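You operate a simulated robot arm through the tools that you are given. There is no shell and no other tool. Be economical: measure what you need, move in short steps, check, and stop when the job is done.

The job below is to be done with a simulated robot arm. You get a single attempt, and the scene is never put back.

JOB
Wet the blue cloth, lay it over the fitting on the turntable and give the turntable a quarter turn.
Fine: wet it in the steel box; shut the lid, then black knob to SIDE.

The check looks at the end state, three seconds after you hand in, the way a careful person would. Anything else that was tipped, shoved, dropped, spilled or broken makes it a failure. A push-on lid holds only when it is set on centred and level and pressed home; a screw cap is set on level and turned clockwise until tight. Flat cloth is picked up by pressing the open fingertips on it (5 to 10 N) and closing them slowly along it; thin cloth reads only 2 to 8 mm in the jaws.

ROBOT AND FRAMES
A 6-joint arm with a two-finger gripper, fixed in place. Base frame: the origin is at the foot of the arm, x ahead of it, y to its left, z up. Lengths are in cm, angles in rad, forces in N, time in s.
It reaches about 129.8 cm from its shoulder. Its first joint turns from -2.601 to 2.601 rad. Payload 1.57 kg.
The tool frame sits at the grasp point between the pads (the TCP): z along the fingers, y along the line on which they close. The tips reach 2.1 cm beyond it. The gripper opens to 7 cm. The gripper's body begins 5 cm behind the TCP.
Orientation is that of the tool frame in the base frame, as a unit quaternion [w, x, y, z]. With the fingers straight down and closing along the base's y, the tool's x points along the base's -x, its y along +y and its z along -z.

CONTROLS
- The arm moves only by the tool servo_tool. Its argument "motion" is a list of rows, each a list of 7 numbers: the opening, from 0 (shut) to 1 (fully open), then the shift along the base's x, y, z in units of 50 mm (1.0 is 50 mm), then the turn, a rotation vector about the base's x, y, z in units of 4 degrees (1.0 is 4 degrees). In form: [[fingers, x, y, z, wx, wy, wz], ...]. A call has 1 to 10 rows; each row shifts and turns the commanded pose from where the row before left it. A call with a number of a shift or a turn outside -1 to 1 is refused whole. A row lasts 0.2 s, in which the tool goes at most 5 cm and 0.15 rad; a call with a longer step from one row to the next is refused whole, and so is a gripper value outside its range. A pose out of reach is approached as far as the arm can. The call stops where the force on the tool passes 60 N (or 10 N more than at its start, if that is more) or the arm is blocked; 0.2 s more then pass. The fingers move at their own pace and stop on an object; they squeeze with about 30 N. The grip force told is the motor's: it shows also when the fingers shut on nothing. Time passes only in rows, and 0.2 s behind the last, so rows that do not move let the fingers close. It gives the time, the measured TCP pose, the force on the tool (base axes), the opening and the grip force at its end, in the units of the frame above (readings bear some noise), with the torque about the TCP (base axes, N m) and any sound that the robot's microphone picked up, and new pictures: "views" is both (left out), scene, wrist or none.
- Cameras (640 x 400 px; columns grow to the right, rows downward): "scene" is fixed at [21.92, 64.98, 161.94]; the picture's right is [0.22, 0.98, 0.00], its down [0.96, -0.22, -0.16] and it looks along [-0.16, 0.04, -0.99] (base axes); focal length 214 px, centre (320, 200). "wrist" rides on the gripper at [7.9, 0.4, -8.1] in the tool frame; the picture's right is [-0.05, 1.00, 0.00], its down [-0.67, -0.04, -0.74] and it looks along [-0.74, -0.04, 0.67] (tool axes); focal length 256 px, centre (320, 200). There is no depth. A picture from a camera that has moved, and an enlarged one, comes with that camera's place and axes in the base frame and with its lens.
- move_column(by): slides the trunk up (or, below 0, down) by that many cm; the arm rides with it, the base frame stays. It gives what a move gives, with no picture.
- close_up(camera, box): a new picture of the part [left, top, right, bottom] of that camera's present view, enlarged. The clock stands still meanwhile.
- sign_off(): hands the job in; it is judged then, once.

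Work in short steps. Places have to be worked out from the pictures, the camera data and where the tool is seen: move nearer, look again, correct. Check each grasp and each placing, and mend what went wrong. You have 120 turns and 200 pictures in all, those below and enlarged ones among them. Open the gripper and draw the arm clear of the work before you hand the job in, unless the task says otherwise; then end with one line.

The tools are called by a JSON object that holds its "method" and its "body". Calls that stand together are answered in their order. servo_tool: Moves the arm, as the interface text tells. Its arguments: {"type":"object","properties":{"motion":{"type":"array","items":{"type":"array","items":{"type":"number"}}},"views":{"type":"string","enum":["both","scene","wrist","none"]}},"required":["motion"]} The other tools are called the same way: move_column (by) slides the trunk up or down; close_up (camera, box) takes an enlarged picture of a part of a camera's view; sign_off () hands the job in.

At the start:

```text
time_s: 0.0
tcp_pos: [-1.78, 59.3, 123.38]
orientation: [0.0, 0.001, 1.0, 0.001]
wrist_force: [-0.7, -0.4, 0.4]
moment: [-0.03, -0.01, 0.02]
finger_gap: 6.99
grasp_force: 0.1
trunk travel left (down, up): [-91.5, 5.5]
```

scene: 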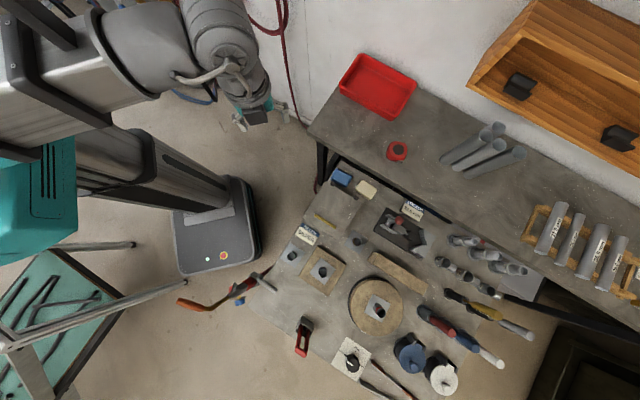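
wrist: 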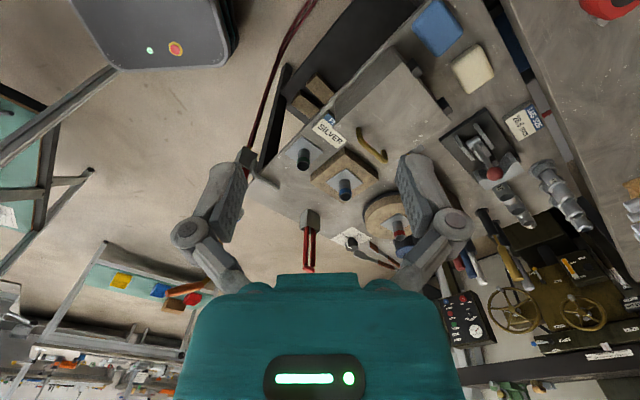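

I start by enlarging the scene view around the worktable to identify the cloth, steel box, turntable and knob.

{"method": "close_up", "body": {"camera": "scene", "box": [260, 150, 420, 250]}}

{"method": "close_up", "body": {"camera": "scene", "box": [260, 250, 500, 400]}}

{"method": "close_up", "body": {"camera": "scene", "box": [380, 190, 540, 290]}}

```text
4.00 times, centred on (340, 200) of scene
camera zoom: at [21.92, 64.98, 161.94], right [0.22, 0.98, 0.0], down [0.96, -0.22, -0.16], along [-0.16, 0.04, -0.99], focal length 858 px, centre (240, 200)
```

zoom: 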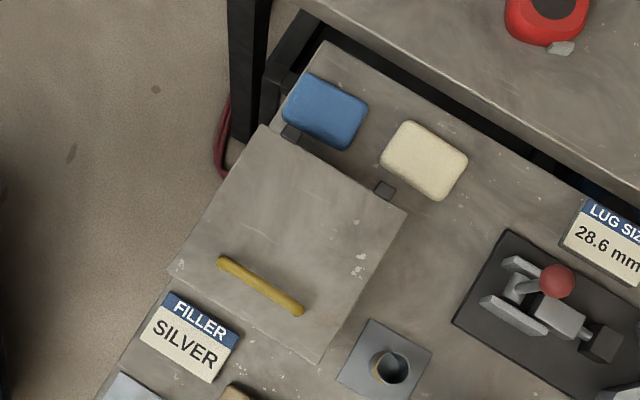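

```text
2.67 times, centred on (380, 325) of scene
camera zoom: at [21.92, 64.98, 161.94], right [0.22, 0.98, 0.0], down [0.96, -0.22, -0.16], along [-0.16, 0.04, -0.99], focal length 572 px, centre (160, -133)
```

zoom: 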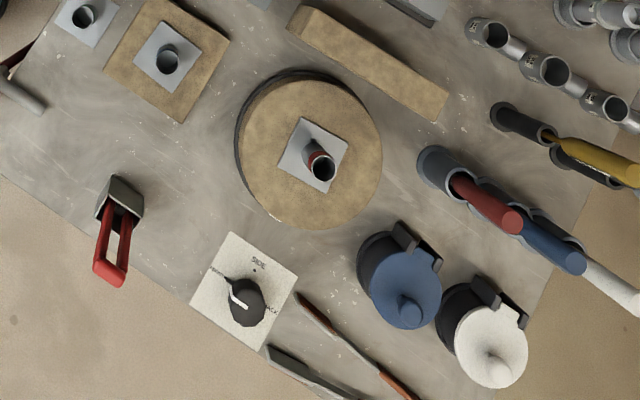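

```text
4.00 times, centred on (460, 240) of scene
camera zoom: at [21.92, 64.98, 161.94], right [0.22, 0.98, 0.0], down [0.96, -0.22, -0.16], along [-0.16, 0.04, -0.99], focal length 858 px, centre (-240, 40)
```

zoom: 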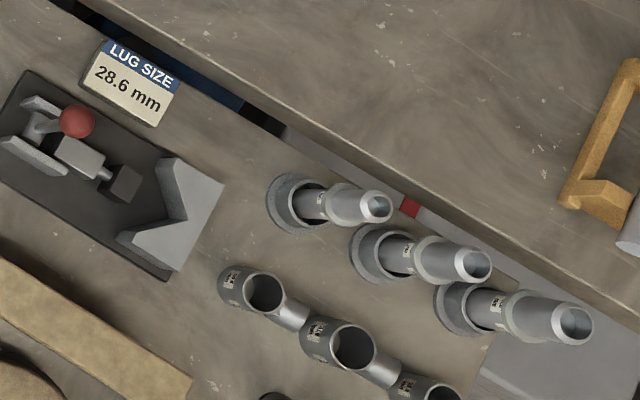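

By triangulating both pictures, the blue folded cloth is near (3, 78, 84), behind a steel box with a hinged lid whose yellow handle faces the (+x,−y) side. I move lower towards it for a closer look.

{"method": "servo_tool", "body": {"motion": [[1, -0.5, 0, -1, 0, 0, 0], [1, -0.5, 0, -1, 0, 0, 0], [1, -0.5, 0.5, -0.7, 0, 0, 0], [1, -0.5, 0.5, -0.3, 0, 0, 0], [1, 0, 0, 0, 0, 0, 0]]}}

{"method": "close_up", "body": {"camera": "scene", "box": [320, 320, 400, 370]}}

```text
refused: row 1 steps farther than a row can; nothing moved
```

```text
8.00 times, centred on (360, 345) of scene
camera zoom: at [21.92, 64.98, 161.94], right [0.22, 0.98, 0.0], down [0.96, -0.22, -0.16], along [-0.16, 0.04, -0.99], focal length 1716 px, centre (0, -960)
```

zoom: 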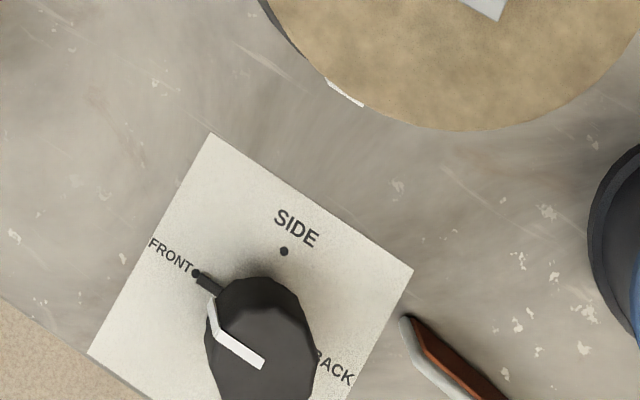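

The knob has FRONT / SIDE / BACK and its pointer is at FRONT. The step was too long as a vector norm, so I resend with shorter rows.

{"method": "servo_tool", "body": {"motion": [[1, 0, 0, -0.95, 0, 0, 0], [1, -0.3, 0, -0.9, 0, 0, 0], [1, -0.5, 0.5, -0.6, 0, 0, 0], [1, -0.5, 0.5, -0.6, 0, 0, 0], [1, 0, 0.6, -0.5, 0, 0, 0], [1, 0, 0, 0, 0, 0, 0]]}}

```text
time_s: 1.4
tcp_pos: [-8.26, 67.01, 123.38]
orientation: [0.0, 0.0, 1.0, 0.0]
wrist_force: [0.1, 0.3, -0.1]
moment: [0.01, 0.0, 0.02]
finger_gap: 6.99
grasp_force: 0.2
out of reach, approached as far as the arm can: row 1, 2, 3, 4, 5
trunk travel left (down, up): [-91.5, 5.5]
camera wrist: at [-16.15, 67.32, 131.34], right [0.05, 1.0, 0.0], down [0.67, -0.04, 0.75], along [0.74, -0.04, -0.67], focal length 256 px, centre (320, 200)
```

scene: 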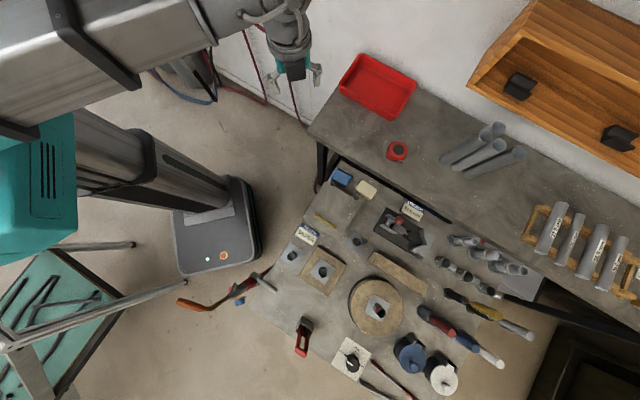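
wrist: 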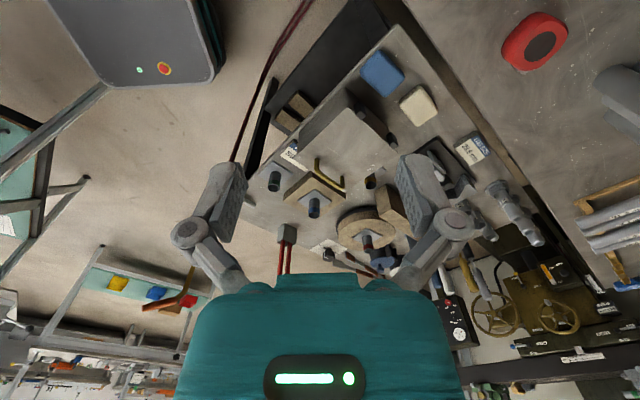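

Vertical motion needs the trunk, so I lower the column by 22 cm; the gripper is above the free space next to the table.

{"method": "move_column", "body": {"by": -22}}

{"method": "servo_tool", "body": {"motion": [[1, 0, 0, 0, 0, 0, 0]]}}

```text
time_s: 3.7
tcp_pos: [-8.14, 66.99, 101.42]
orientation: [0.0, 0.0, 1.0, 0.0]
wrist_force: [0.2, 0.1, -0.4]
moment: [0.0, -0.02, 0.02]
finger_gap: 7.0
grasp_force: 0.1
trunk travel left (down, up): [-69.5, 27.5]
```

```text
time_s: 4.1
tcp_pos: [-8.12, 66.91, 101.35]
orientation: [0.0, 0.0, 1.0, 0.0]
wrist_force: [0.1, -0.1, 0.3]
moment: [-0.01, -0.02, -0.01]
finger_gap: 7.0
grasp_force: 0.1
trunk travel left (down, up): [-69.5, 27.5]
camera wrist: at [-16.13, 67.34, 109.33], right [0.05, 1.0, 0.0], down [0.67, -0.04, 0.75], along [0.74, -0.04, -0.67], focal length 256 px, centre (320, 200)
```

scene: 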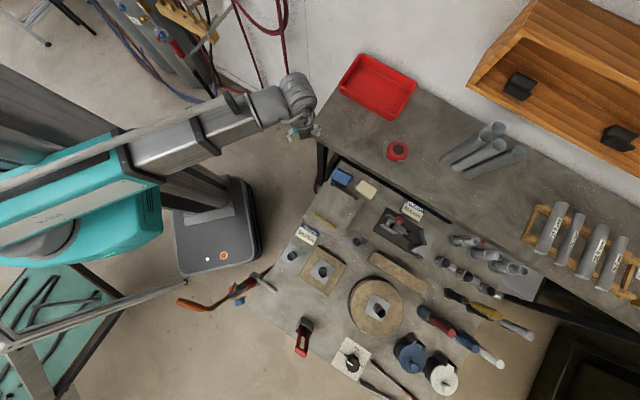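
wrist: 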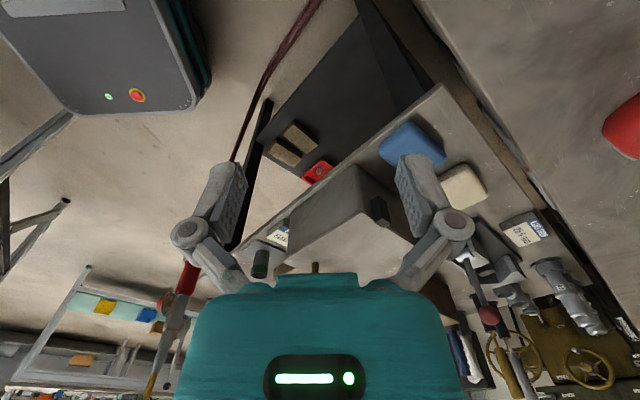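

Now I enlarge the wrist view on the box and cloth.

{"method": "close_up", "body": {"camera": "wrist", "box": [240, 90, 520, 290]}}

```text
2.00 times, centred on (380, 190) of wrist
camera zoom: at [-16.13, 67.34, 109.33], right [0.05, 1.0, 0.0], down [0.67, -0.04, 0.75], along [0.74, -0.04, -0.67], focal length 512 px, centre (200, 220)
```

zoom: 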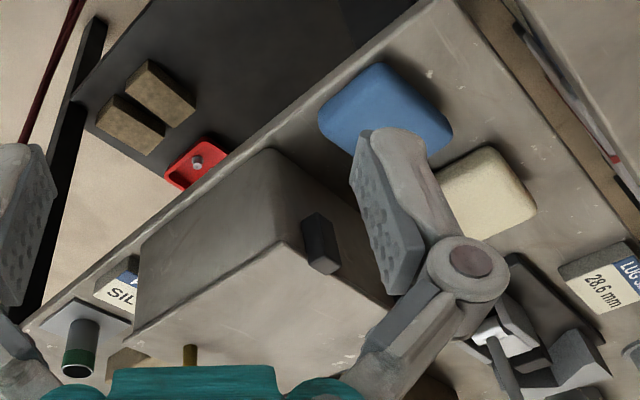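

Lid top is at about z=92 and the table at about 83.5. I check for another blue cloth candidate and look closer at the pads.

{"method": "close_up", "body": {"camera": "scene", "box": [320, 160, 384, 200]}}

{"method": "close_up", "body": {"camera": "scene", "box": [170, 230, 330, 330]}}

{"method": "close_up", "body": {"camera": "scene", "box": [335, 265, 415, 315]}}

```text
10.00 times, centred on (352, 180) of scene
camera zoom: at [21.92, 64.98, 161.94], right [0.22, 0.98, 0.0], down [0.96, -0.22, -0.16], along [-0.16, 0.04, -0.99], focal length 2145 px, centre (0, 400)
```

zoom: 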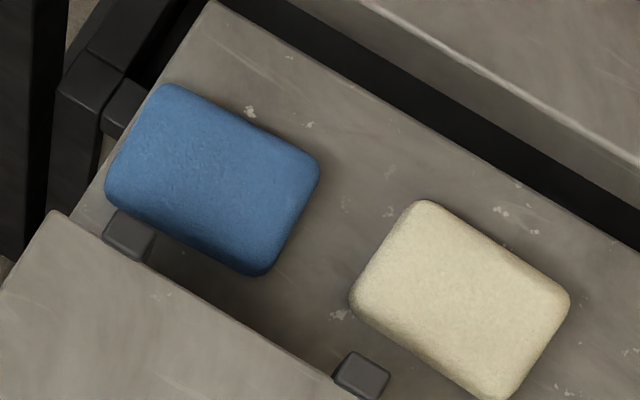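

```text
4.00 times, centred on (250, 280) of scene
camera zoom: at [21.92, 64.98, 161.94], right [0.22, 0.98, 0.0], down [0.96, -0.22, -0.16], along [-0.16, 0.04, -0.99], focal length 858 px, centre (600, -120)
```

zoom: 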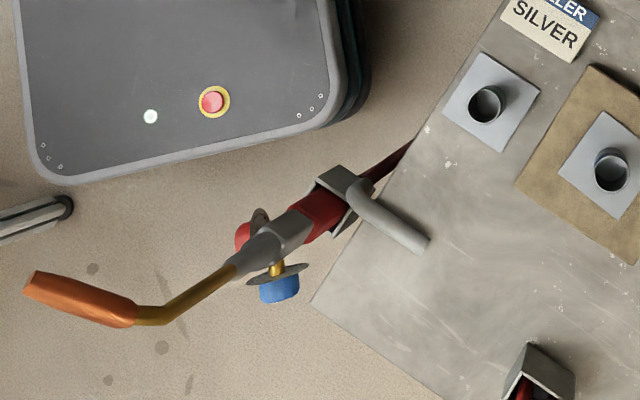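

```text
8.00 times, centred on (375, 290) of scene
camera zoom: at [21.92, 64.98, 161.94], right [0.22, 0.98, 0.0], down [0.96, -0.22, -0.16], along [-0.16, 0.04, -0.99], focal length 1716 px, centre (-120, -520)
```

zoom: 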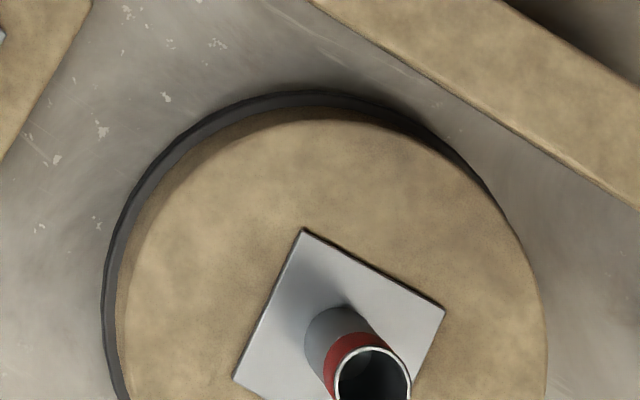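

The box is turned ~45° (hinge line along (0.70,0.71), front toward (0.71,−0.70)), handle centre near (18, 67.9). I turn the tool 45° about z while moving to above the handle, staying high.

{"method": "servo_tool", "body": {"motion": [[1, 0.3, 0, 0.6, 0, 0, 1], [1, 0.5, 0, 0, 0, 0, 1], [1, 0.5, 0, 0, 0, 0, 1], [1, 0.5, 0, 0, 0, 0, 1], [1, 0.5, 0, 0, 0, 0, 1], [1, 0.5, 0, 0, 0, 0, 1], [1, 0.5, 0, 0, 0, 0, 1], [1, 0.5, 0, 0, 0, 0, 1], [1, 0.5, 0, 0, 0, 0, 1], [1, 0.5, 0, 0, 0, 0, 1]], "views": "none"}}

{"method": "servo_tool", "body": {"motion": [[1, 0.4, 0.2, 0, 0, 0, 1], [1, 0, 0, 0, 0, 0, 0.4], [1, 0, 0, 0, 0, 0, 0]]}}

```text
time_s: 6.3
tcp_pos: [15.83, 67.07, 101.41]
orientation: [0.0, -0.343, 0.939, 0.0]
wrist_force: [-1.2, -0.4, 0.1]
moment: [-0.03, 0.01, -0.01]
finger_gap: 7.02
grasp_force: 0.1
out of reach, approached as far as the arm can: row 1
trunk travel left (down, up): [-69.5, 27.5]
```

```text
time_s: 7.1
tcp_pos: [17.73, 68.05, 101.31]
orientation: [0.0, -0.387, 0.922, 0.0]
wrist_force: [0.5, -1.7, 0.2]
moment: [0.0, 0.04, 0.0]
finger_gap: 6.98
grasp_force: 0.0
trunk travel left (down, up): [-69.5, 27.5]
camera wrist: at [11.92, 62.59, 109.34], right [-0.68, 0.74, 0.0], down [0.49, 0.45, 0.74], along [0.55, 0.5, -0.67], focal length 256 px, centre (320, 200)
```

scene: 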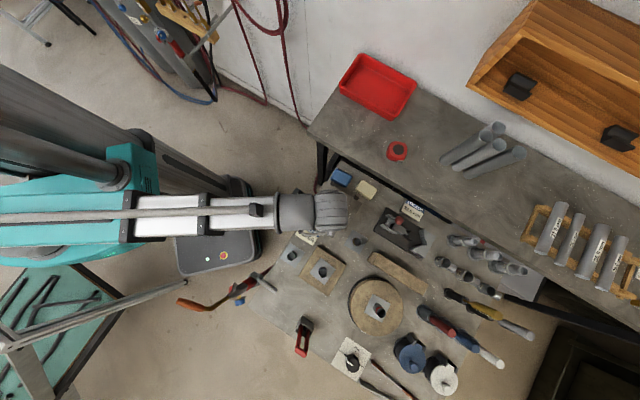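
wrist: 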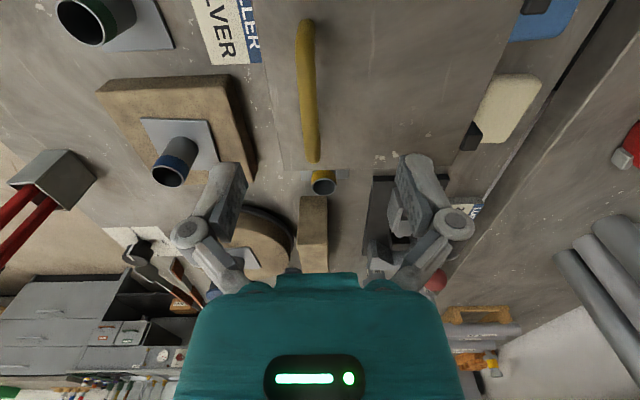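

The handle runs right beneath the tool along the hinge direction. I enlarge it to judge its height above the lid.

{"method": "close_up", "body": {"camera": "wrist", "box": [240, 0, 400, 200]}}

```text
2.00 times, centred on (320, 100) of wrist
camera zoom: at [11.92, 62.59, 109.34], right [-0.68, 0.74, 0.0], down [0.49, 0.45, 0.74], along [0.55, 0.5, -0.67], focal length 512 px, centre (320, 400)
```

zoom: 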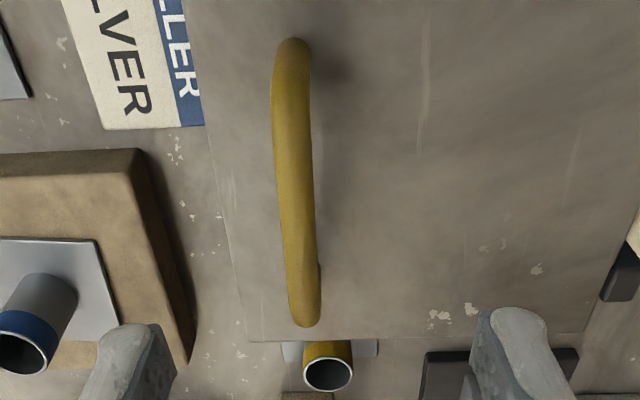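

The handle is an arched bar. I shift ~0.5 cm toward the front and lower to about z=95.5.

{"method": "servo_tool", "body": {"motion": [[1, 0.1, -0.11, -0.4, 0, 0, 0], [1, 0, 0, -0.4, 0, 0, 0], [1, 0, 0, -0.36, 0, 0, 0], [1, 0, 0, 0, 0, 0, 0]]}}

```text
time_s: 8.1
tcp_pos: [18.39, 67.44, 101.48]
orientation: [0.0, -0.387, 0.922, 0.0]
wrist_force: [-0.4, 0.4, 0.2]
moment: [-0.01, 0.0, -0.03]
finger_gap: 6.99
grasp_force: 0.1
out of reach, approached as far as the arm can: row 1, 2, 3
trunk travel left (down, up): [-69.5, 27.5]
camera wrist: at [12.51, 62.08, 109.33], right [-0.68, 0.74, 0.0], down [0.49, 0.45, 0.74], along [0.55, 0.5, -0.67], focal length 256 px, centre (320, 200)
```

scene: 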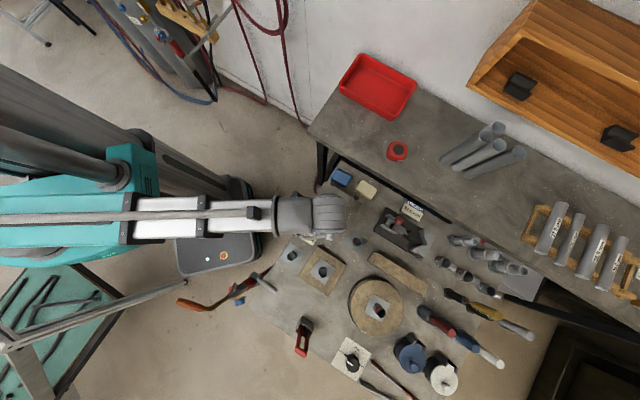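
wrist: 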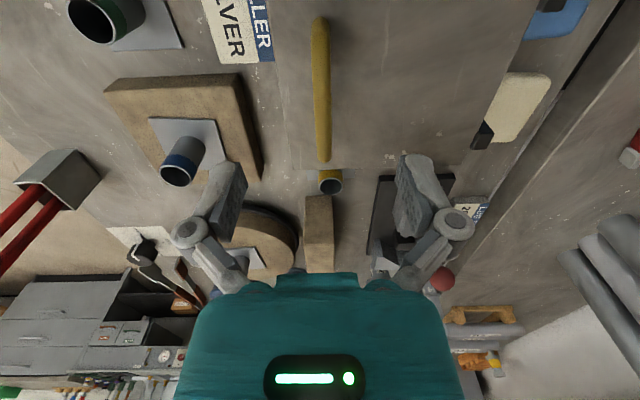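

The arm cannot change height itself; the column does z. Handle is centred between the fingers, so I lower the column 5.5 cm and look.

{"method": "move_column", "body": {"by": -5.5}}

{"method": "servo_tool", "body": {"motion": [[1, 0, 0, 0, 0, 0, 0]], "views": "wrist"}}

```text
time_s: 9.1
tcp_pos: [18.32, 67.55, 95.86]
orientation: [0.0, -0.387, 0.922, 0.0]
wrist_force: [-0.4, -0.3, 0.0]
moment: [-0.02, 0.0, 0.01]
finger_gap: 7.02
grasp_force: 0.0
trunk travel left (down, up): [-64.0, 33.0]
```

```text
time_s: 9.5
tcp_pos: [18.39, 67.58, 95.87]
orientation: [0.0, -0.388, 0.922, 0.0]
wrist_force: [0.0, 0.6, -0.8]
moment: [-0.03, 0.02, 0.02]
finger_gap: 7.02
grasp_force: 0.0
trunk travel left (down, up): [-64.0, 33.0]
camera wrist: at [12.51, 62.08, 103.83], right [-0.68, 0.74, 0.0], down [0.49, 0.45, 0.74], along [0.55, 0.5, -0.67], focal length 256 px, centre (320, 200)
```

wrist: 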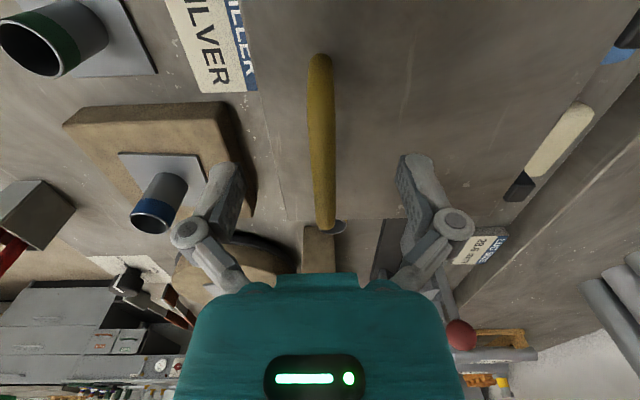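

The bar's axis comes out near z≈94.5. I lower 1.1 cm more and close the fingers.

{"method": "move_column", "body": {"by": -1.1}}

{"method": "servo_tool", "body": {"motion": [[0.5, 0, 0, 0, 0, 0, 0], [0, 0, 0, 0, 0, 0, 0], [0, 0, 0, 0, 0, 0, 0], [0, 0, 0, 0, 0, 0, 0], [0, 0, 0, 0, 0, 0, 0]], "views": "wrist"}}

```text
time_s: 10.1
tcp_pos: [18.34, 67.64, 94.77]
orientation: [0.0, -0.388, 0.922, 0.001]
wrist_force: [0.5, 0.2, 0.0]
moment: [-0.03, -0.01, 0.0]
finger_gap: 6.97
grasp_force: 0.1
trunk travel left (down, up): [-62.9, 34.1]
```

```text
time_s: 11.3
tcp_pos: [18.1, 67.67, 94.78]
orientation: [0.0, -0.387, 0.922, 0.0]
wrist_force: [-9.1, 11.2, 4.0]
moment: [-0.29, -0.17, -0.21]
finger_gap: 0.84
grasp_force: 32.1
trunk travel left (down, up): [-62.9, 34.1]
camera wrist: at [12.38, 62.2, 102.71], right [-0.68, 0.74, 0.0], down [0.49, 0.45, 0.75], along [0.55, 0.5, -0.67], focal length 256 px, centre (320, 200)
```

wrist: 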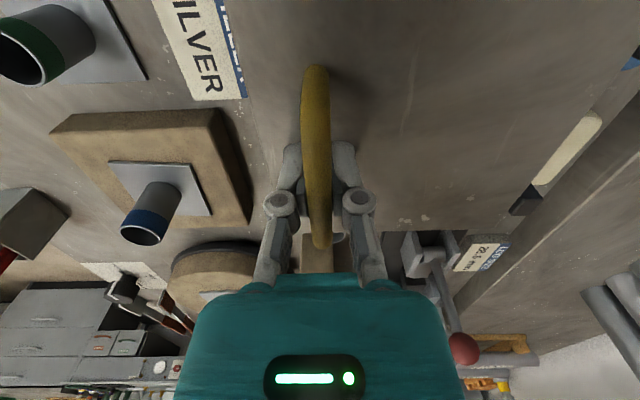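

Bar gripped (0.84 cm). There's a ~14 N side force towards the back, so I ease 0.4 cm that way and raise 1.5 cm to begin opening.

{"method": "servo_tool", "body": {"motion": [[0, -0.06, 0.06, 0, 0, 0, 0]], "views": "none"}}

{"method": "move_column", "body": {"by": 1.5}}

{"method": "servo_tool", "body": {"motion": [[0, -0.06, 0.06, 0, 0, 0, 0]]}}

```text
time_s: 11.7
tcp_pos: [18.3, 67.73, 94.7]
orientation: [0.0, -0.387, 0.922, -0.001]
wrist_force: [6.4, -2.8, -1.3]
moment: [0.07, -0.29, -0.14]
finger_gap: 0.82
grasp_force: 32.5
trunk travel left (down, up): [-62.9, 34.1]
```

```text
time_s: 12.3
tcp_pos: [17.89, 67.95, 96.17]
orientation: [-0.001, -0.388, 0.922, 0.002]
wrist_force: [-9.1, 8.8, -7.4]
moment: [-0.19, -0.02, -0.22]
finger_gap: 0.82
grasp_force: 32.1
trunk travel left (down, up): [-64.4, 32.6]
```

```text
time_s: 12.7
tcp_pos: [17.87, 68.01, 96.27]
orientation: [0.0, -0.387, 0.922, -0.001]
wrist_force: [3.7, -1.0, -1.0]
moment: [-0.33, 0.3, -0.23]
finger_gap: 0.81
grasp_force: 32.1
trunk travel left (down, up): [-64.4, 32.6]
camera wrist: at [12.0, 62.59, 104.24], right [-0.68, 0.74, 0.0], down [0.49, 0.45, 0.74], along [0.55, 0.5, -0.67], focal length 256 px, centre (320, 200)
```

scene: 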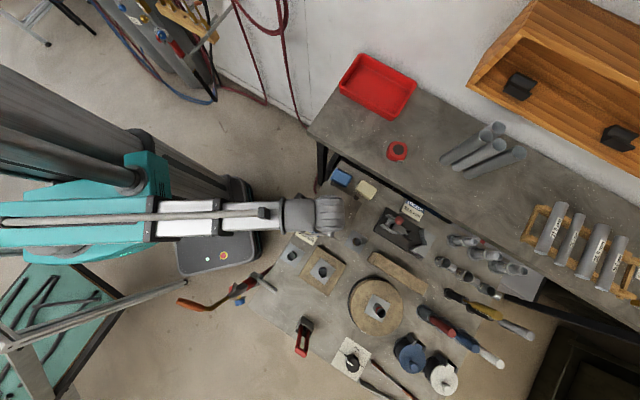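
wrist: 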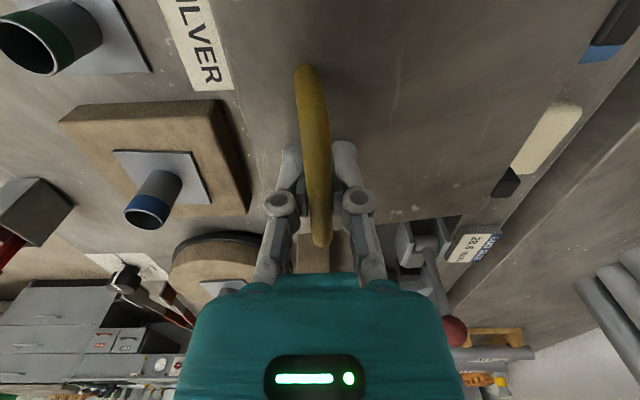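

The lid is lifting along. I continue along the arc.

{"method": "move_column", "body": {"by": 1.5}}

{"method": "servo_tool", "body": {"motion": [[0, -0.11, 0.11, 0, 0, 0, 0]], "views": "none"}}

{"method": "move_column", "body": {"by": 1.5}}

{"method": "servo_tool", "body": {"motion": [[0, -0.14, 0.14, 0, 0, 0, 0]]}}

```text
time_s: 13.3
tcp_pos: [17.36, 68.53, 97.62]
orientation: [-0.001, -0.388, 0.922, 0.0]
wrist_force: [-21.4, 16.5, -17.3]
moment: [0.05, -0.4, -0.27]
finger_gap: 0.84
grasp_force: 32.1
trunk travel left (down, up): [-65.9, 31.1]
```

```text
time_s: 13.7
tcp_pos: [17.33, 68.45, 97.92]
orientation: [0.002, -0.386, 0.922, -0.003]
wrist_force: [-2.2, -1.3, -1.7]
moment: [-0.31, 0.25, -0.26]
finger_gap: 0.86
grasp_force: 32.3
trunk travel left (down, up): [-65.9, 31.1]
```

```text
time_s: 14.4
tcp_pos: [16.77, 69.11, 99.04]
orientation: [-0.001, -0.389, 0.921, 0.0]
wrist_force: [-29.5, 17.3, -25.7]
moment: [-0.13, -0.37, -0.31]
finger_gap: 0.87
grasp_force: 32.0
trunk travel left (down, up): [-67.4, 29.6]
```

```text
time_s: 14.8
tcp_pos: [16.74, 69.3, 99.36]
orientation: [0.0, -0.387, 0.922, -0.003]
wrist_force: [-1.3, -0.8, -4.1]
moment: [-0.63, 0.47, -0.29]
finger_gap: 0.81
grasp_force: 31.4
trunk travel left (down, up): [-67.4, 29.6]
camera wrist: at [10.85, 63.8, 107.26], right [-0.67, 0.74, 0.0], down [0.49, 0.45, 0.74], along [0.55, 0.5, -0.67], focal length 256 px, centre (320, 200)
```

scene: 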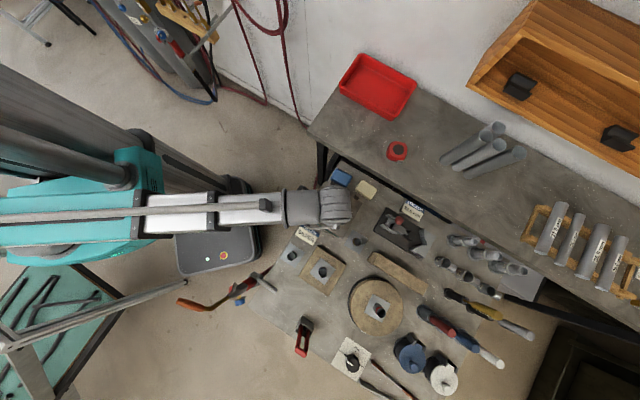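
wrist: 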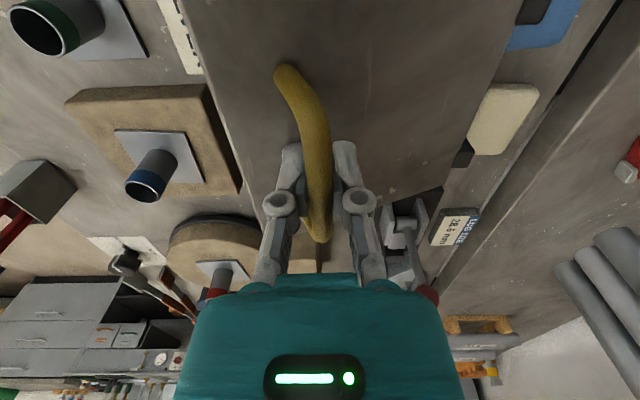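

Matches an arc of radius ~13.5 cm about the hinge. I continue in smaller alternating steps.

{"method": "servo_tool", "body": {"motion": [[0, -0.08, 0.08, 0, 0, 0, 0]], "views": "none"}}

{"method": "move_column", "body": {"by": 1.3}}

{"method": "servo_tool", "body": {"motion": [[0, -0.17, 0.17, 0, 0, 0, 0]], "views": "none"}}

{"method": "move_column", "body": {"by": 1.0}}

{"method": "servo_tool", "body": {"motion": [[0, -0.18, 0.18, 0, 0, 0, 0]], "views": "none"}}

{"method": "move_column", "body": {"by": 1.0}}

{"method": "servo_tool", "body": {"motion": [[0, -0.09, 0.09, 0, 0, 0, 0]]}}

```text
time_s: 15.2
tcp_pos: [16.5, 69.32, 99.38]
orientation: [0.002, -0.386, 0.922, -0.001]
wrist_force: [17.6, -14.6, 17.0]
moment: [0.2, 0.07, -0.38]
finger_gap: 0.99
grasp_force: 32.6
trunk travel left (down, up): [-67.4, 29.6]
```

```text
time_s: 15.8
tcp_pos: [15.9, 70.04, 100.46]
orientation: [-0.001, -0.388, 0.922, 0.0]
wrist_force: [-11.1, 5.3, -16.2]
moment: [-0.33, -0.03, -0.39]
finger_gap: 0.94
grasp_force: 32.1
trunk travel left (down, up): [-68.7, 28.3]
```

```text
time_s: 16.2
tcp_pos: [15.62, 70.41, 100.64]
orientation: [0.001, -0.386, 0.922, -0.001]
wrist_force: [10.6, -6.9, 11.9]
moment: [0.12, 0.09, -0.49]
finger_gap: 1.13
grasp_force: 31.8
trunk travel left (down, up): [-68.7, 28.3]
```

```text
time_s: 16.8
tcp_pos: [15.07, 70.79, 101.34]
orientation: [-0.001, -0.387, 0.922, 0.0]
wrist_force: [-16.0, 7.1, -23.3]
moment: [-0.25, -0.05, -0.48]
finger_gap: 0.92
grasp_force: 31.7
trunk travel left (down, up): [-69.7, 27.3]
```

```text
time_s: 17.2
tcp_pos: [14.66, 71.26, 101.61]
orientation: [0.001, -0.387, 0.922, -0.001]
wrist_force: [1.9, -7.9, 8.5]
moment: [0.12, -0.05, -0.54]
finger_gap: 1.01
grasp_force: 32.3
trunk travel left (down, up): [-69.7, 27.3]
```

```text
time_s: 17.7
tcp_pos: [14.31, 71.71, 102.37]
orientation: [0.0, -0.387, 0.922, 0.0]
wrist_force: [-15.1, 1.9, -23.7]
moment: [-0.2, 0.05, -0.44]
finger_gap: 0.86
grasp_force: 32.1
trunk travel left (down, up): [-70.7, 26.3]
```

```text
time_s: 18.1
tcp_pos: [14.16, 72.05, 102.58]
orientation: [0.001, -0.387, 0.922, -0.001]
wrist_force: [-0.8, -1.1, -3.1]
moment: [-0.32, 0.2, -0.47]
finger_gap: 0.84
grasp_force: 32.0
trunk travel left (down, up): [-70.7, 26.3]
camera wrist: at [8.25, 66.53, 110.55], right [-0.68, 0.74, 0.0], down [0.49, 0.45, 0.75], along [0.55, 0.5, -0.67], focal length 256 px, centre (320, 200)
```

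scene: 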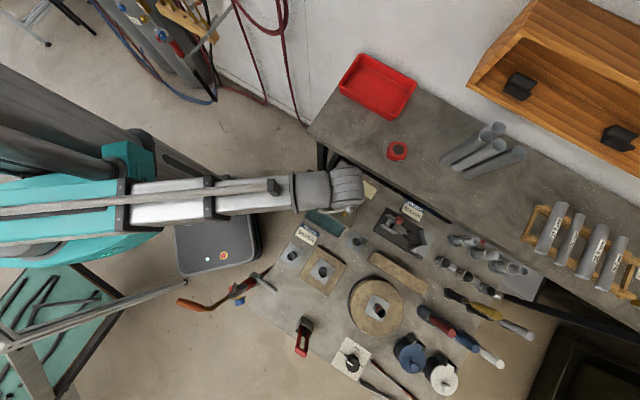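
wrist: 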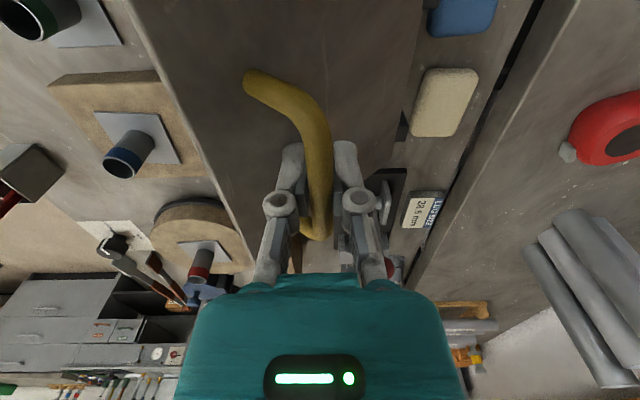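

Now ~42° open and water shows inside the box. I continue along the arc.

{"method": "servo_tool", "body": {"motion": [[0, -0.09, 0.09, 0, 0, 0, 0]], "views": "none"}}

{"method": "move_column", "body": {"by": 0.8}}

{"method": "servo_tool", "body": {"motion": [[0, -0.18, 0.18, 0, 0, 0, 0]], "views": "none"}}

{"method": "move_column", "body": {"by": 0.6}}

{"method": "servo_tool", "body": {"motion": [[0, -0.21, 0.21, 0, 0, 0, 0]], "views": "none"}}

{"method": "move_column", "body": {"by": 0.4}}

{"method": "servo_tool", "body": {"motion": [[0, -0.18, 0.18, 0, 0, 0, 0]]}}

```text
time_s: 18.5
tcp_pos: [13.8, 72.32, 102.75]
orientation: [0.002, -0.386, 0.922, 0.0]
wrist_force: [11.2, -2.9, 16.8]
moment: [0.1, 0.0, -0.52]
finger_gap: 1.03
grasp_force: 32.2
trunk travel left (down, up): [-70.7, 26.3]
```

```text
time_s: 19.1
tcp_pos: [13.3, 72.63, 103.27]
orientation: [-0.002, -0.388, 0.922, 0.0]
wrist_force: [-8.8, 6.4, -27.5]
moment: [-0.15, -0.01, -0.47]
finger_gap: 0.86
grasp_force: 31.8
trunk travel left (down, up): [-71.5, 25.5]
```

```text
time_s: 19.5
tcp_pos: [12.79, 73.41, 103.58]
orientation: [0.0, -0.387, 0.922, -0.001]
wrist_force: [3.8, 0.0, 6.0]
moment: [-0.15, 0.17, -0.48]
finger_gap: 0.86
grasp_force: 31.8
trunk travel left (down, up): [-71.5, 25.5]
```

```text
time_s: 20.1
tcp_pos: [12.51, 73.57, 103.71]
orientation: [0.0, -0.387, 0.922, -0.001]
wrist_force: [-6.6, 2.8, -24.2]
moment: [-0.15, 0.08, -0.44]
finger_gap: 0.85
grasp_force: 31.7
trunk travel left (down, up): [-72.1, 24.9]
```

```text
time_s: 20.5
tcp_pos: [11.86, 74.31, 104.06]
orientation: [0.001, -0.386, 0.922, -0.001]
wrist_force: [8.7, 1.2, 16.5]
moment: [-0.06, 0.02, -0.5]
finger_gap: 0.88
grasp_force: 32.2
trunk travel left (down, up): [-72.1, 24.9]
```

```text
time_s: 21.0
tcp_pos: [11.46, 74.69, 104.21]
orientation: [-0.001, -0.388, 0.922, 0.0]
wrist_force: [-2.2, 2.0, -19.8]
moment: [0.27, -0.3, -0.49]
finger_gap: 0.84
grasp_force: 32.1
trunk travel left (down, up): [-72.5, 24.5]
```

```text
time_s: 21.4
tcp_pos: [10.8, 75.33, 104.49]
orientation: [-0.001, -0.387, 0.922, 0.0]
wrist_force: [1.9, 1.5, 0.8]
moment: [0.15, -0.21, -0.47]
finger_gap: 0.89
grasp_force: 32.2
trunk travel left (down, up): [-72.5, 24.5]
camera wrist: at [4.91, 69.89, 112.36], right [-0.68, 0.74, 0.0], down [0.49, 0.45, 0.74], along [0.55, 0.5, -0.67], focal length 256 px, centre (320, 200)
```

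scene: 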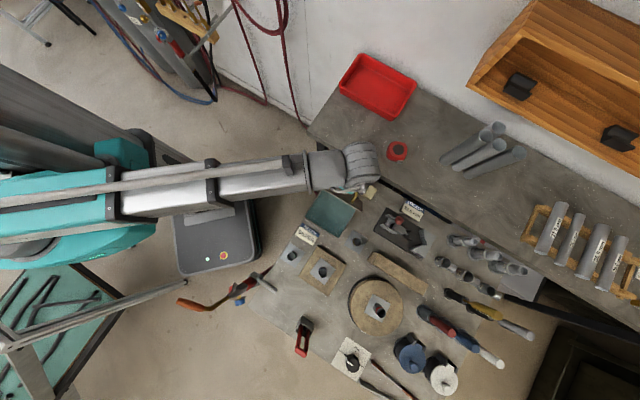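
wrist: 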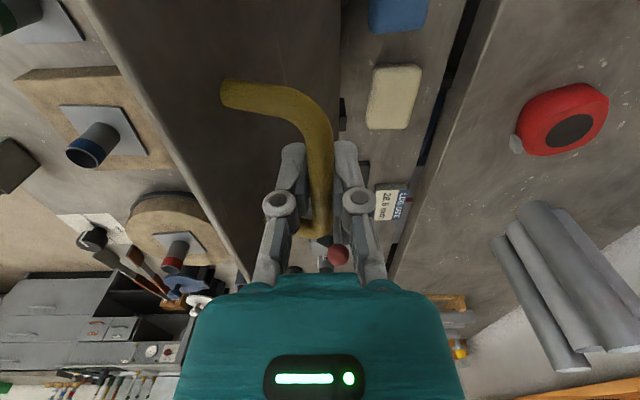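

About 65° open. Next steps are nearly horizontal toward the back; I proceed and watch forces for the stop.

{"method": "servo_tool", "body": {"motion": [[0, -0.12, 0.12, 0, 0, 0, 0], [0, -0.06, 0.06, 0, 0, 0, 0]], "views": "none"}}

{"method": "servo_tool", "body": {"motion": [[0, -0.12, 0.12, 0, 0, 0, 0], [0, -0.06, 0.06, 0, 0, 0, 0]], "views": "none"}}

{"method": "servo_tool", "body": {"motion": [[0, -0.12, 0.12, 0, 0, 0, 0], [0, -0.06, 0.06, 0, 0, 0, 0]]}}

```text
time_s: 22.0
tcp_pos: [9.83, 76.32, 104.43]
orientation: [0.001, -0.388, 0.922, 0.0]
wrist_force: [5.7, 4.2, 11.9]
moment: [0.29, -0.33, -0.45]
finger_gap: 0.84
grasp_force: 31.7
trunk travel left (down, up): [-72.5, 24.5]
```

```text
time_s: 22.6
tcp_pos: [8.81, 77.24, 104.32]
orientation: [0.001, -0.388, 0.922, 0.0]
wrist_force: [4.2, 3.8, 0.3]
moment: [0.32, -0.44, -0.5]
finger_gap: 0.86
grasp_force: 32.7
trunk travel left (down, up): [-72.5, 24.5]
```

```text
time_s: 23.2
tcp_pos: [7.95, 78.11, 104.24]
orientation: [-0.002, -0.388, 0.922, -0.002]
wrist_force: [1.6, -6.0, -28.2]
moment: [0.05, 0.0, -0.49]
finger_gap: 0.89
grasp_force: 31.9
trunk travel left (down, up): [-72.5, 24.5]
camera wrist: at [2.17, 72.65, 112.18], right [-0.68, 0.74, 0.0], down [0.49, 0.45, 0.74], along [0.55, 0.5, -0.67], focal length 256 px, centre (320, 200)
```

scene: 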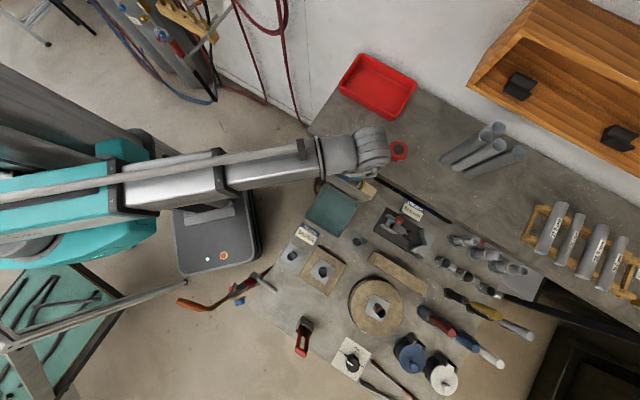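
wrist: 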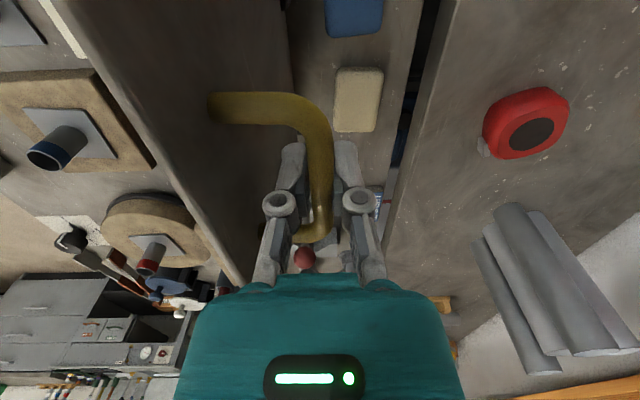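

About 82° open with the arc turning downward; I lower a touch and continue to find the resting stop.

{"method": "move_column", "body": {"by": -0.3}}

{"method": "servo_tool", "body": {"motion": [[0, -0.1, 0.1, 0, 0, 0, 0], [0, -0.08, 0.08, 0, 0, 0, 0]], "views": "none"}}

{"method": "move_column", "body": {"by": -0.4}}

{"method": "servo_tool", "body": {"motion": [[0, -0.1, 0.1, 0, 0, 0, 0], [0, -0.06, 0.06, 0, 0, 0, 0]]}}

```text
time_s: 23.7
tcp_pos: [7.87, 78.14, 104.27]
orientation: [0.001, -0.388, 0.922, 0.002]
wrist_force: [3.0, 8.8, 20.5]
moment: [-0.3, 0.37, -0.49]
finger_gap: 0.86
grasp_force: 31.7
trunk travel left (down, up): [-72.2, 24.8]
```

```text
time_s: 24.3
tcp_pos: [7.09, 78.9, 103.7]
orientation: [-0.001, -0.387, 0.922, -0.001]
wrist_force: [3.8, -6.9, -26.5]
moment: [0.22, -0.18, -0.5]
finger_gap: 0.86
grasp_force: 31.8
trunk travel left (down, up): [-72.2, 24.8]
```

```text
time_s: 24.8
tcp_pos: [7.09, 79.01, 103.88]
orientation: [0.0, -0.387, 0.922, 0.002]
wrist_force: [0.5, 11.6, 25.3]
moment: [-0.03, 0.0, -0.51]
finger_gap: 0.87
grasp_force: 31.7
trunk travel left (down, up): [-71.8, 25.2]
```

```text
time_s: 25.4
tcp_pos: [6.33, 79.66, 103.43]
orientation: [-0.001, -0.387, 0.922, -0.002]
wrist_force: [4.2, -11.0, -28.4]
moment: [0.02, 0.1, -0.5]
finger_gap: 0.88
grasp_force: 31.7
trunk travel left (down, up): [-71.8, 25.2]
camera wrist: at [0.49, 74.3, 111.48], right [-0.68, 0.74, 0.0], down [0.49, 0.45, 0.74], along [0.55, 0.5, -0.67], focal length 256 px, centre (320, 200)
```

scene: 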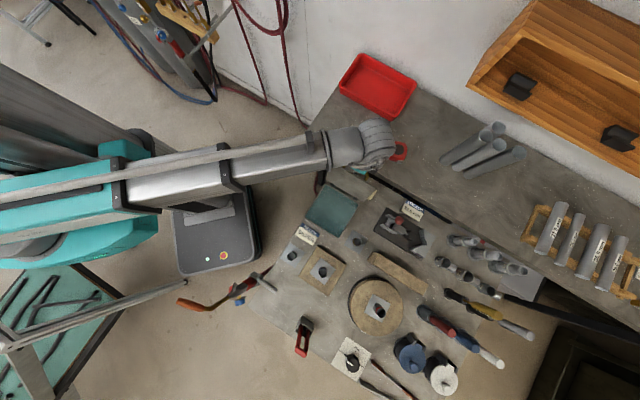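
wrist: 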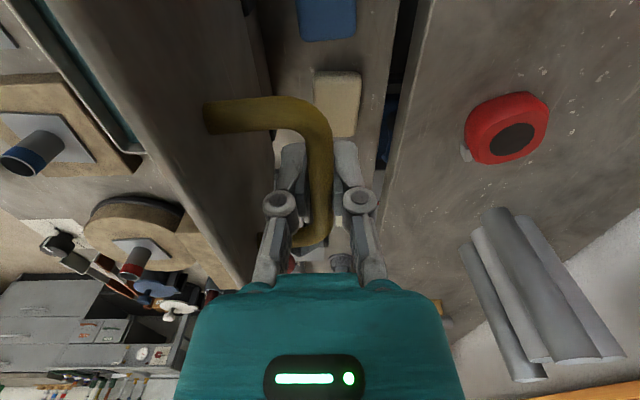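

About 92° open, still moving freely. A bit further and see whether a stop appears.

{"method": "move_column", "body": {"by": -0.4}}

{"method": "servo_tool", "body": {"motion": [[0, -0.1, 0.1, 0, 0, 0, 0], [0, -0.06, 0.06, 0, 0, 0, 0]], "views": "none"}}

{"method": "move_column", "body": {"by": -0.5}}

{"method": "servo_tool", "body": {"motion": [[0, -0.1, 0.1, 0, 0, 0, 0], [0, -0.04, 0.04, 0, 0, 0, 0]]}}

```text
time_s: 26.0
tcp_pos: [6.05, 79.89, 103.43]
orientation: [0.0, -0.387, 0.922, 0.002]
wrist_force: [-3.2, 11.6, 21.6]
moment: [-0.35, 0.34, -0.47]
finger_gap: 0.86
grasp_force: 32.1
trunk travel left (down, up): [-71.4, 25.6]
```

```text
time_s: 26.6
tcp_pos: [5.76, 80.39, 103.19]
orientation: [0.0, -0.387, 0.922, -0.003]
wrist_force: [14.4, -23.8, -27.4]
moment: [0.02, 0.21, -0.53]
finger_gap: 0.9
grasp_force: 32.0
trunk travel left (down, up): [-71.4, 25.6]
```

```text
time_s: 27.1
tcp_pos: [5.68, 80.38, 103.04]
orientation: [0.001, -0.387, 0.922, 0.001]
wrist_force: [20.8, -13.0, 25.6]
moment: [0.11, -0.04, -0.52]
finger_gap: 0.88
grasp_force: 32.2
trunk travel left (down, up): [-70.9, 26.1]
```

```text
time_s: 27.6
tcp_pos: [5.67, 80.36, 102.91]
orientation: [0.004, -0.385, 0.923, -0.008]
wrist_force: [15.8, -15.1, 13.1]
moment: [0.62, -0.47, -0.49]
finger_gap: 0.89
grasp_force: 32.5
trunk travel left (down, up): [-70.9, 26.1]
stopped in row 2: the force on the tool passed its limit at 63 N (the readings are from after the stop); the commanded pose is now the measured one
camera wrist: at [-0.28, 74.98, 110.89], right [-0.67, 0.74, -0.02], down [0.48, 0.45, 0.75], along [0.56, 0.49, -0.66], focal length 256 px, centre (320, 200)
```

scene: 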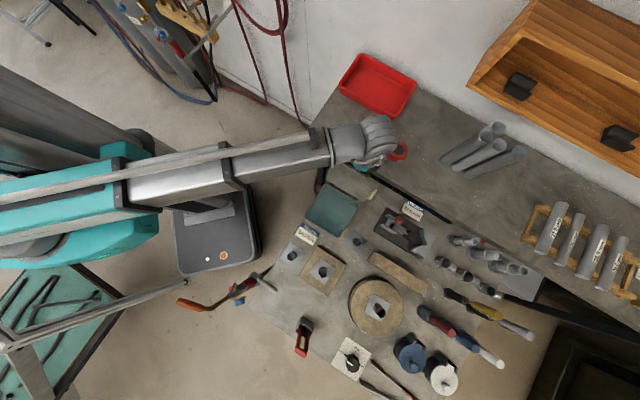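
wrist: 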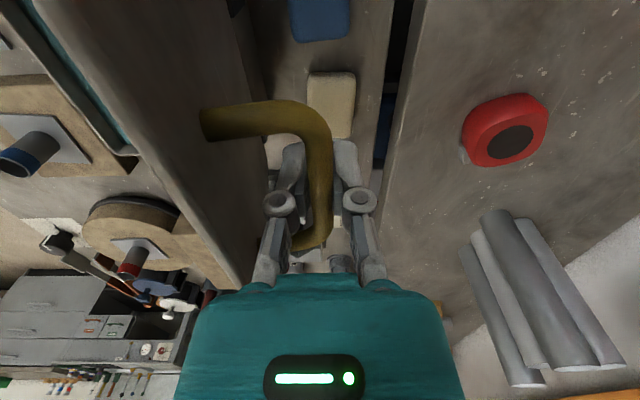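

The lid hit its stop at ~97°, past vertical. I open the fingers slightly and raise the column to release.

{"method": "servo_tool", "body": {"motion": [[0.27, 0, 0, 0, 0, 0, 0], [0.27, 0, 0, 0, 0, 0, 0], [0.27, 0, 0, 0, 0, 0, 0]], "views": "wrist"}}

{"method": "move_column", "body": {"by": 7}}

{"method": "servo_tool", "body": {"motion": [[0.27, 0, 0, 0, 0, 0, 0]]}}

```text
time_s: 28.4
tcp_pos: [5.29, 80.76, 102.8]
orientation: [0.003, -0.386, 0.923, -0.006]
wrist_force: [2.8, -2.8, -1.3]
moment: [0.07, 0.06, -0.02]
finger_gap: 2.17
grasp_force: 1.4
trunk travel left (down, up): [-70.9, 26.1]
camera wrist: at [-0.65, 75.37, 110.73], right [-0.67, 0.74, -0.01], down [0.49, 0.46, 0.75], along [0.56, 0.5, -0.67], focal length 256 px, centre (320, 200)
```

wrist: 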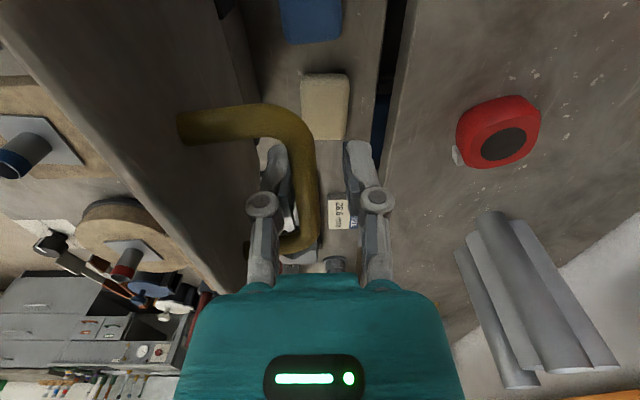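

```text
time_s: 29.5
tcp_pos: [5.17, 80.7, 109.75]
orientation: [0.004, -0.385, 0.923, -0.006]
wrist_force: [0.6, 0.6, -0.3]
moment: [0.02, 0.0, 0.0]
finger_gap: 1.9
grasp_force: 0.0
trunk travel left (down, up): [-77.9, 19.1]
```

```text
time_s: 29.9
tcp_pos: [5.2, 80.76, 109.75]
orientation: [0.003, -0.386, 0.922, -0.006]
wrist_force: [0.0, 0.7, 0.1]
moment: [-0.02, 0.02, 0.01]
finger_gap: 1.86
grasp_force: 0.0
trunk travel left (down, up): [-77.9, 19.1]
camera wrist: at [-0.68, 75.38, 117.71], right [-0.67, 0.74, -0.01], down [0.48, 0.46, 0.75], along [0.56, 0.5, -0.67], focal length 256 px, centre (320, 200)
```

scene: 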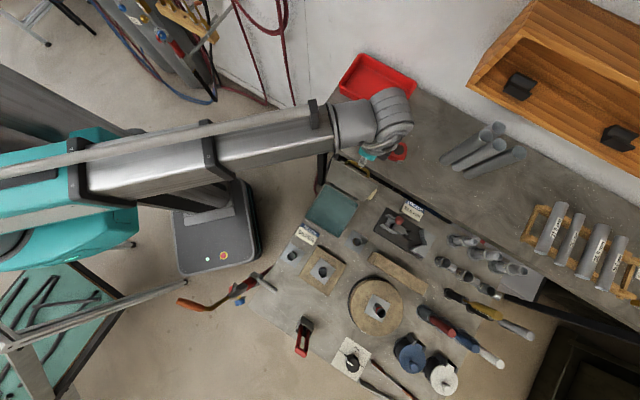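
wrist: 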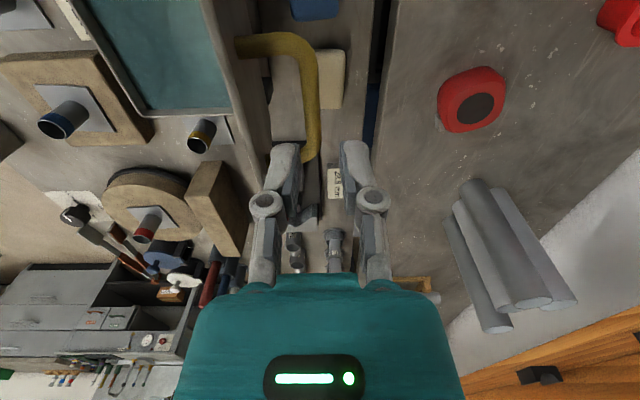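

The lid rests open against its stop and I'm free. The cloth sits partly under the leaning lid's handle, so I back off along −e1 (toward the robot) and test tilting the tool so I can reach in under the handle.

{"method": "servo_tool", "body": {"motion": [[0.6, -0.5, -0.5, 0, 0, 0, 0], [1, -0.5, -0.5, 0, 0, 0, 0], [1, -0.5, -0.5, 0, 0, 0, 0], [1, 0, 0, 0, 0.714, -0.7, 0], [1, 0, 0, 0, 0.714, -0.7, 0], [1, 0, 0, 0, 0.714, -0.7, 0], [1, 0, 0, 0, 0.714, -0.7, 0], [1, 0, 0, 0, 0.714, -0.7, 0], [1, 0, 0, 0, 0.714, -0.7, 0], [1, 0, 0, 0, 0, 0, 0]]}}

```text
time_s: 32.1
tcp_pos: [-2.22, 73.32, 111.42]
orientation: [0.195, -0.375, 0.903, 0.075]
wrist_force: [-0.4, 0.3, 0.7]
moment: [0.04, 0.02, 0.02]
finger_gap: 6.98
grasp_force: 0.1
out of reach, approached as far as the arm can: row 6, 8, 9
trunk travel left (down, up): [-77.9, 19.1]
camera wrist: at [-9.93, 66.05, 115.4], right [-0.67, 0.74, 0.01], down [0.23, 0.2, 0.95], along [0.7, 0.64, -0.3], focal length 256 px, centre (320, 200)
```

scene: 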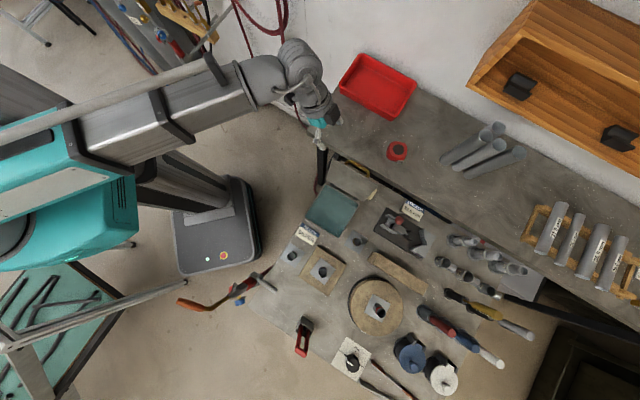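
wrist: 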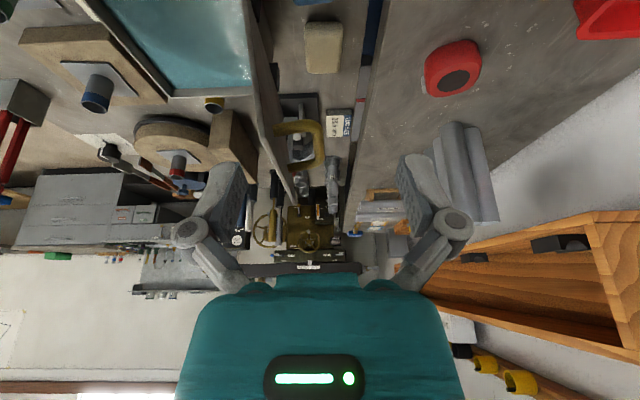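

Tilt works (~24°). I lower the column 13 cm to get a close view of the cloth.

{"method": "move_column", "body": {"by": -13}}

{"method": "servo_tool", "body": {"motion": [[1, 0, 0, 0, 0, 0, 0]]}}

```text
time_s: 33.7
tcp_pos: [-2.08, 73.32, 98.53]
orientation: [0.195, -0.376, 0.903, 0.075]
wrist_force: [-0.6, -0.3, -0.7]
moment: [-0.03, -0.01, 0.01]
finger_gap: 6.98
grasp_force: 0.0
trunk travel left (down, up): [-64.9, 32.1]
```

```text
time_s: 34.1
tcp_pos: [-2.19, 73.22, 98.41]
orientation: [0.195, -0.376, 0.903, 0.074]
wrist_force: [0.9, 0.4, 0.7]
moment: [0.03, 0.02, -0.01]
finger_gap: 6.99
grasp_force: 0.1
trunk travel left (down, up): [-64.9, 32.1]
camera wrist: at [-9.92, 66.05, 102.4], right [-0.67, 0.74, 0.01], down [0.23, 0.2, 0.95], along [0.7, 0.64, -0.31], focal length 256 px, centre (320, 200)
```

scene: 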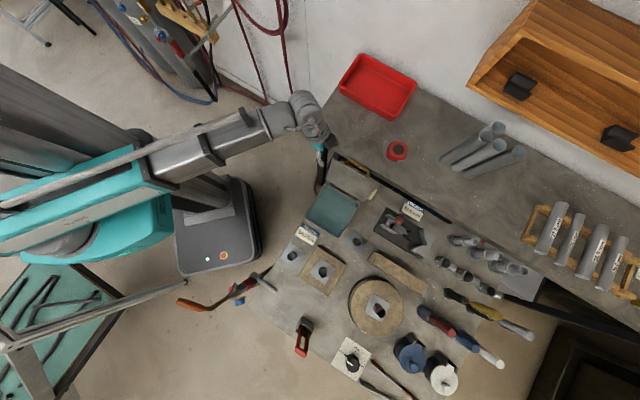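
wrist: 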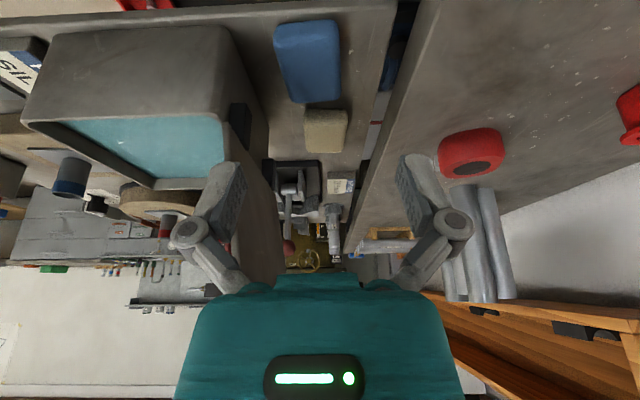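

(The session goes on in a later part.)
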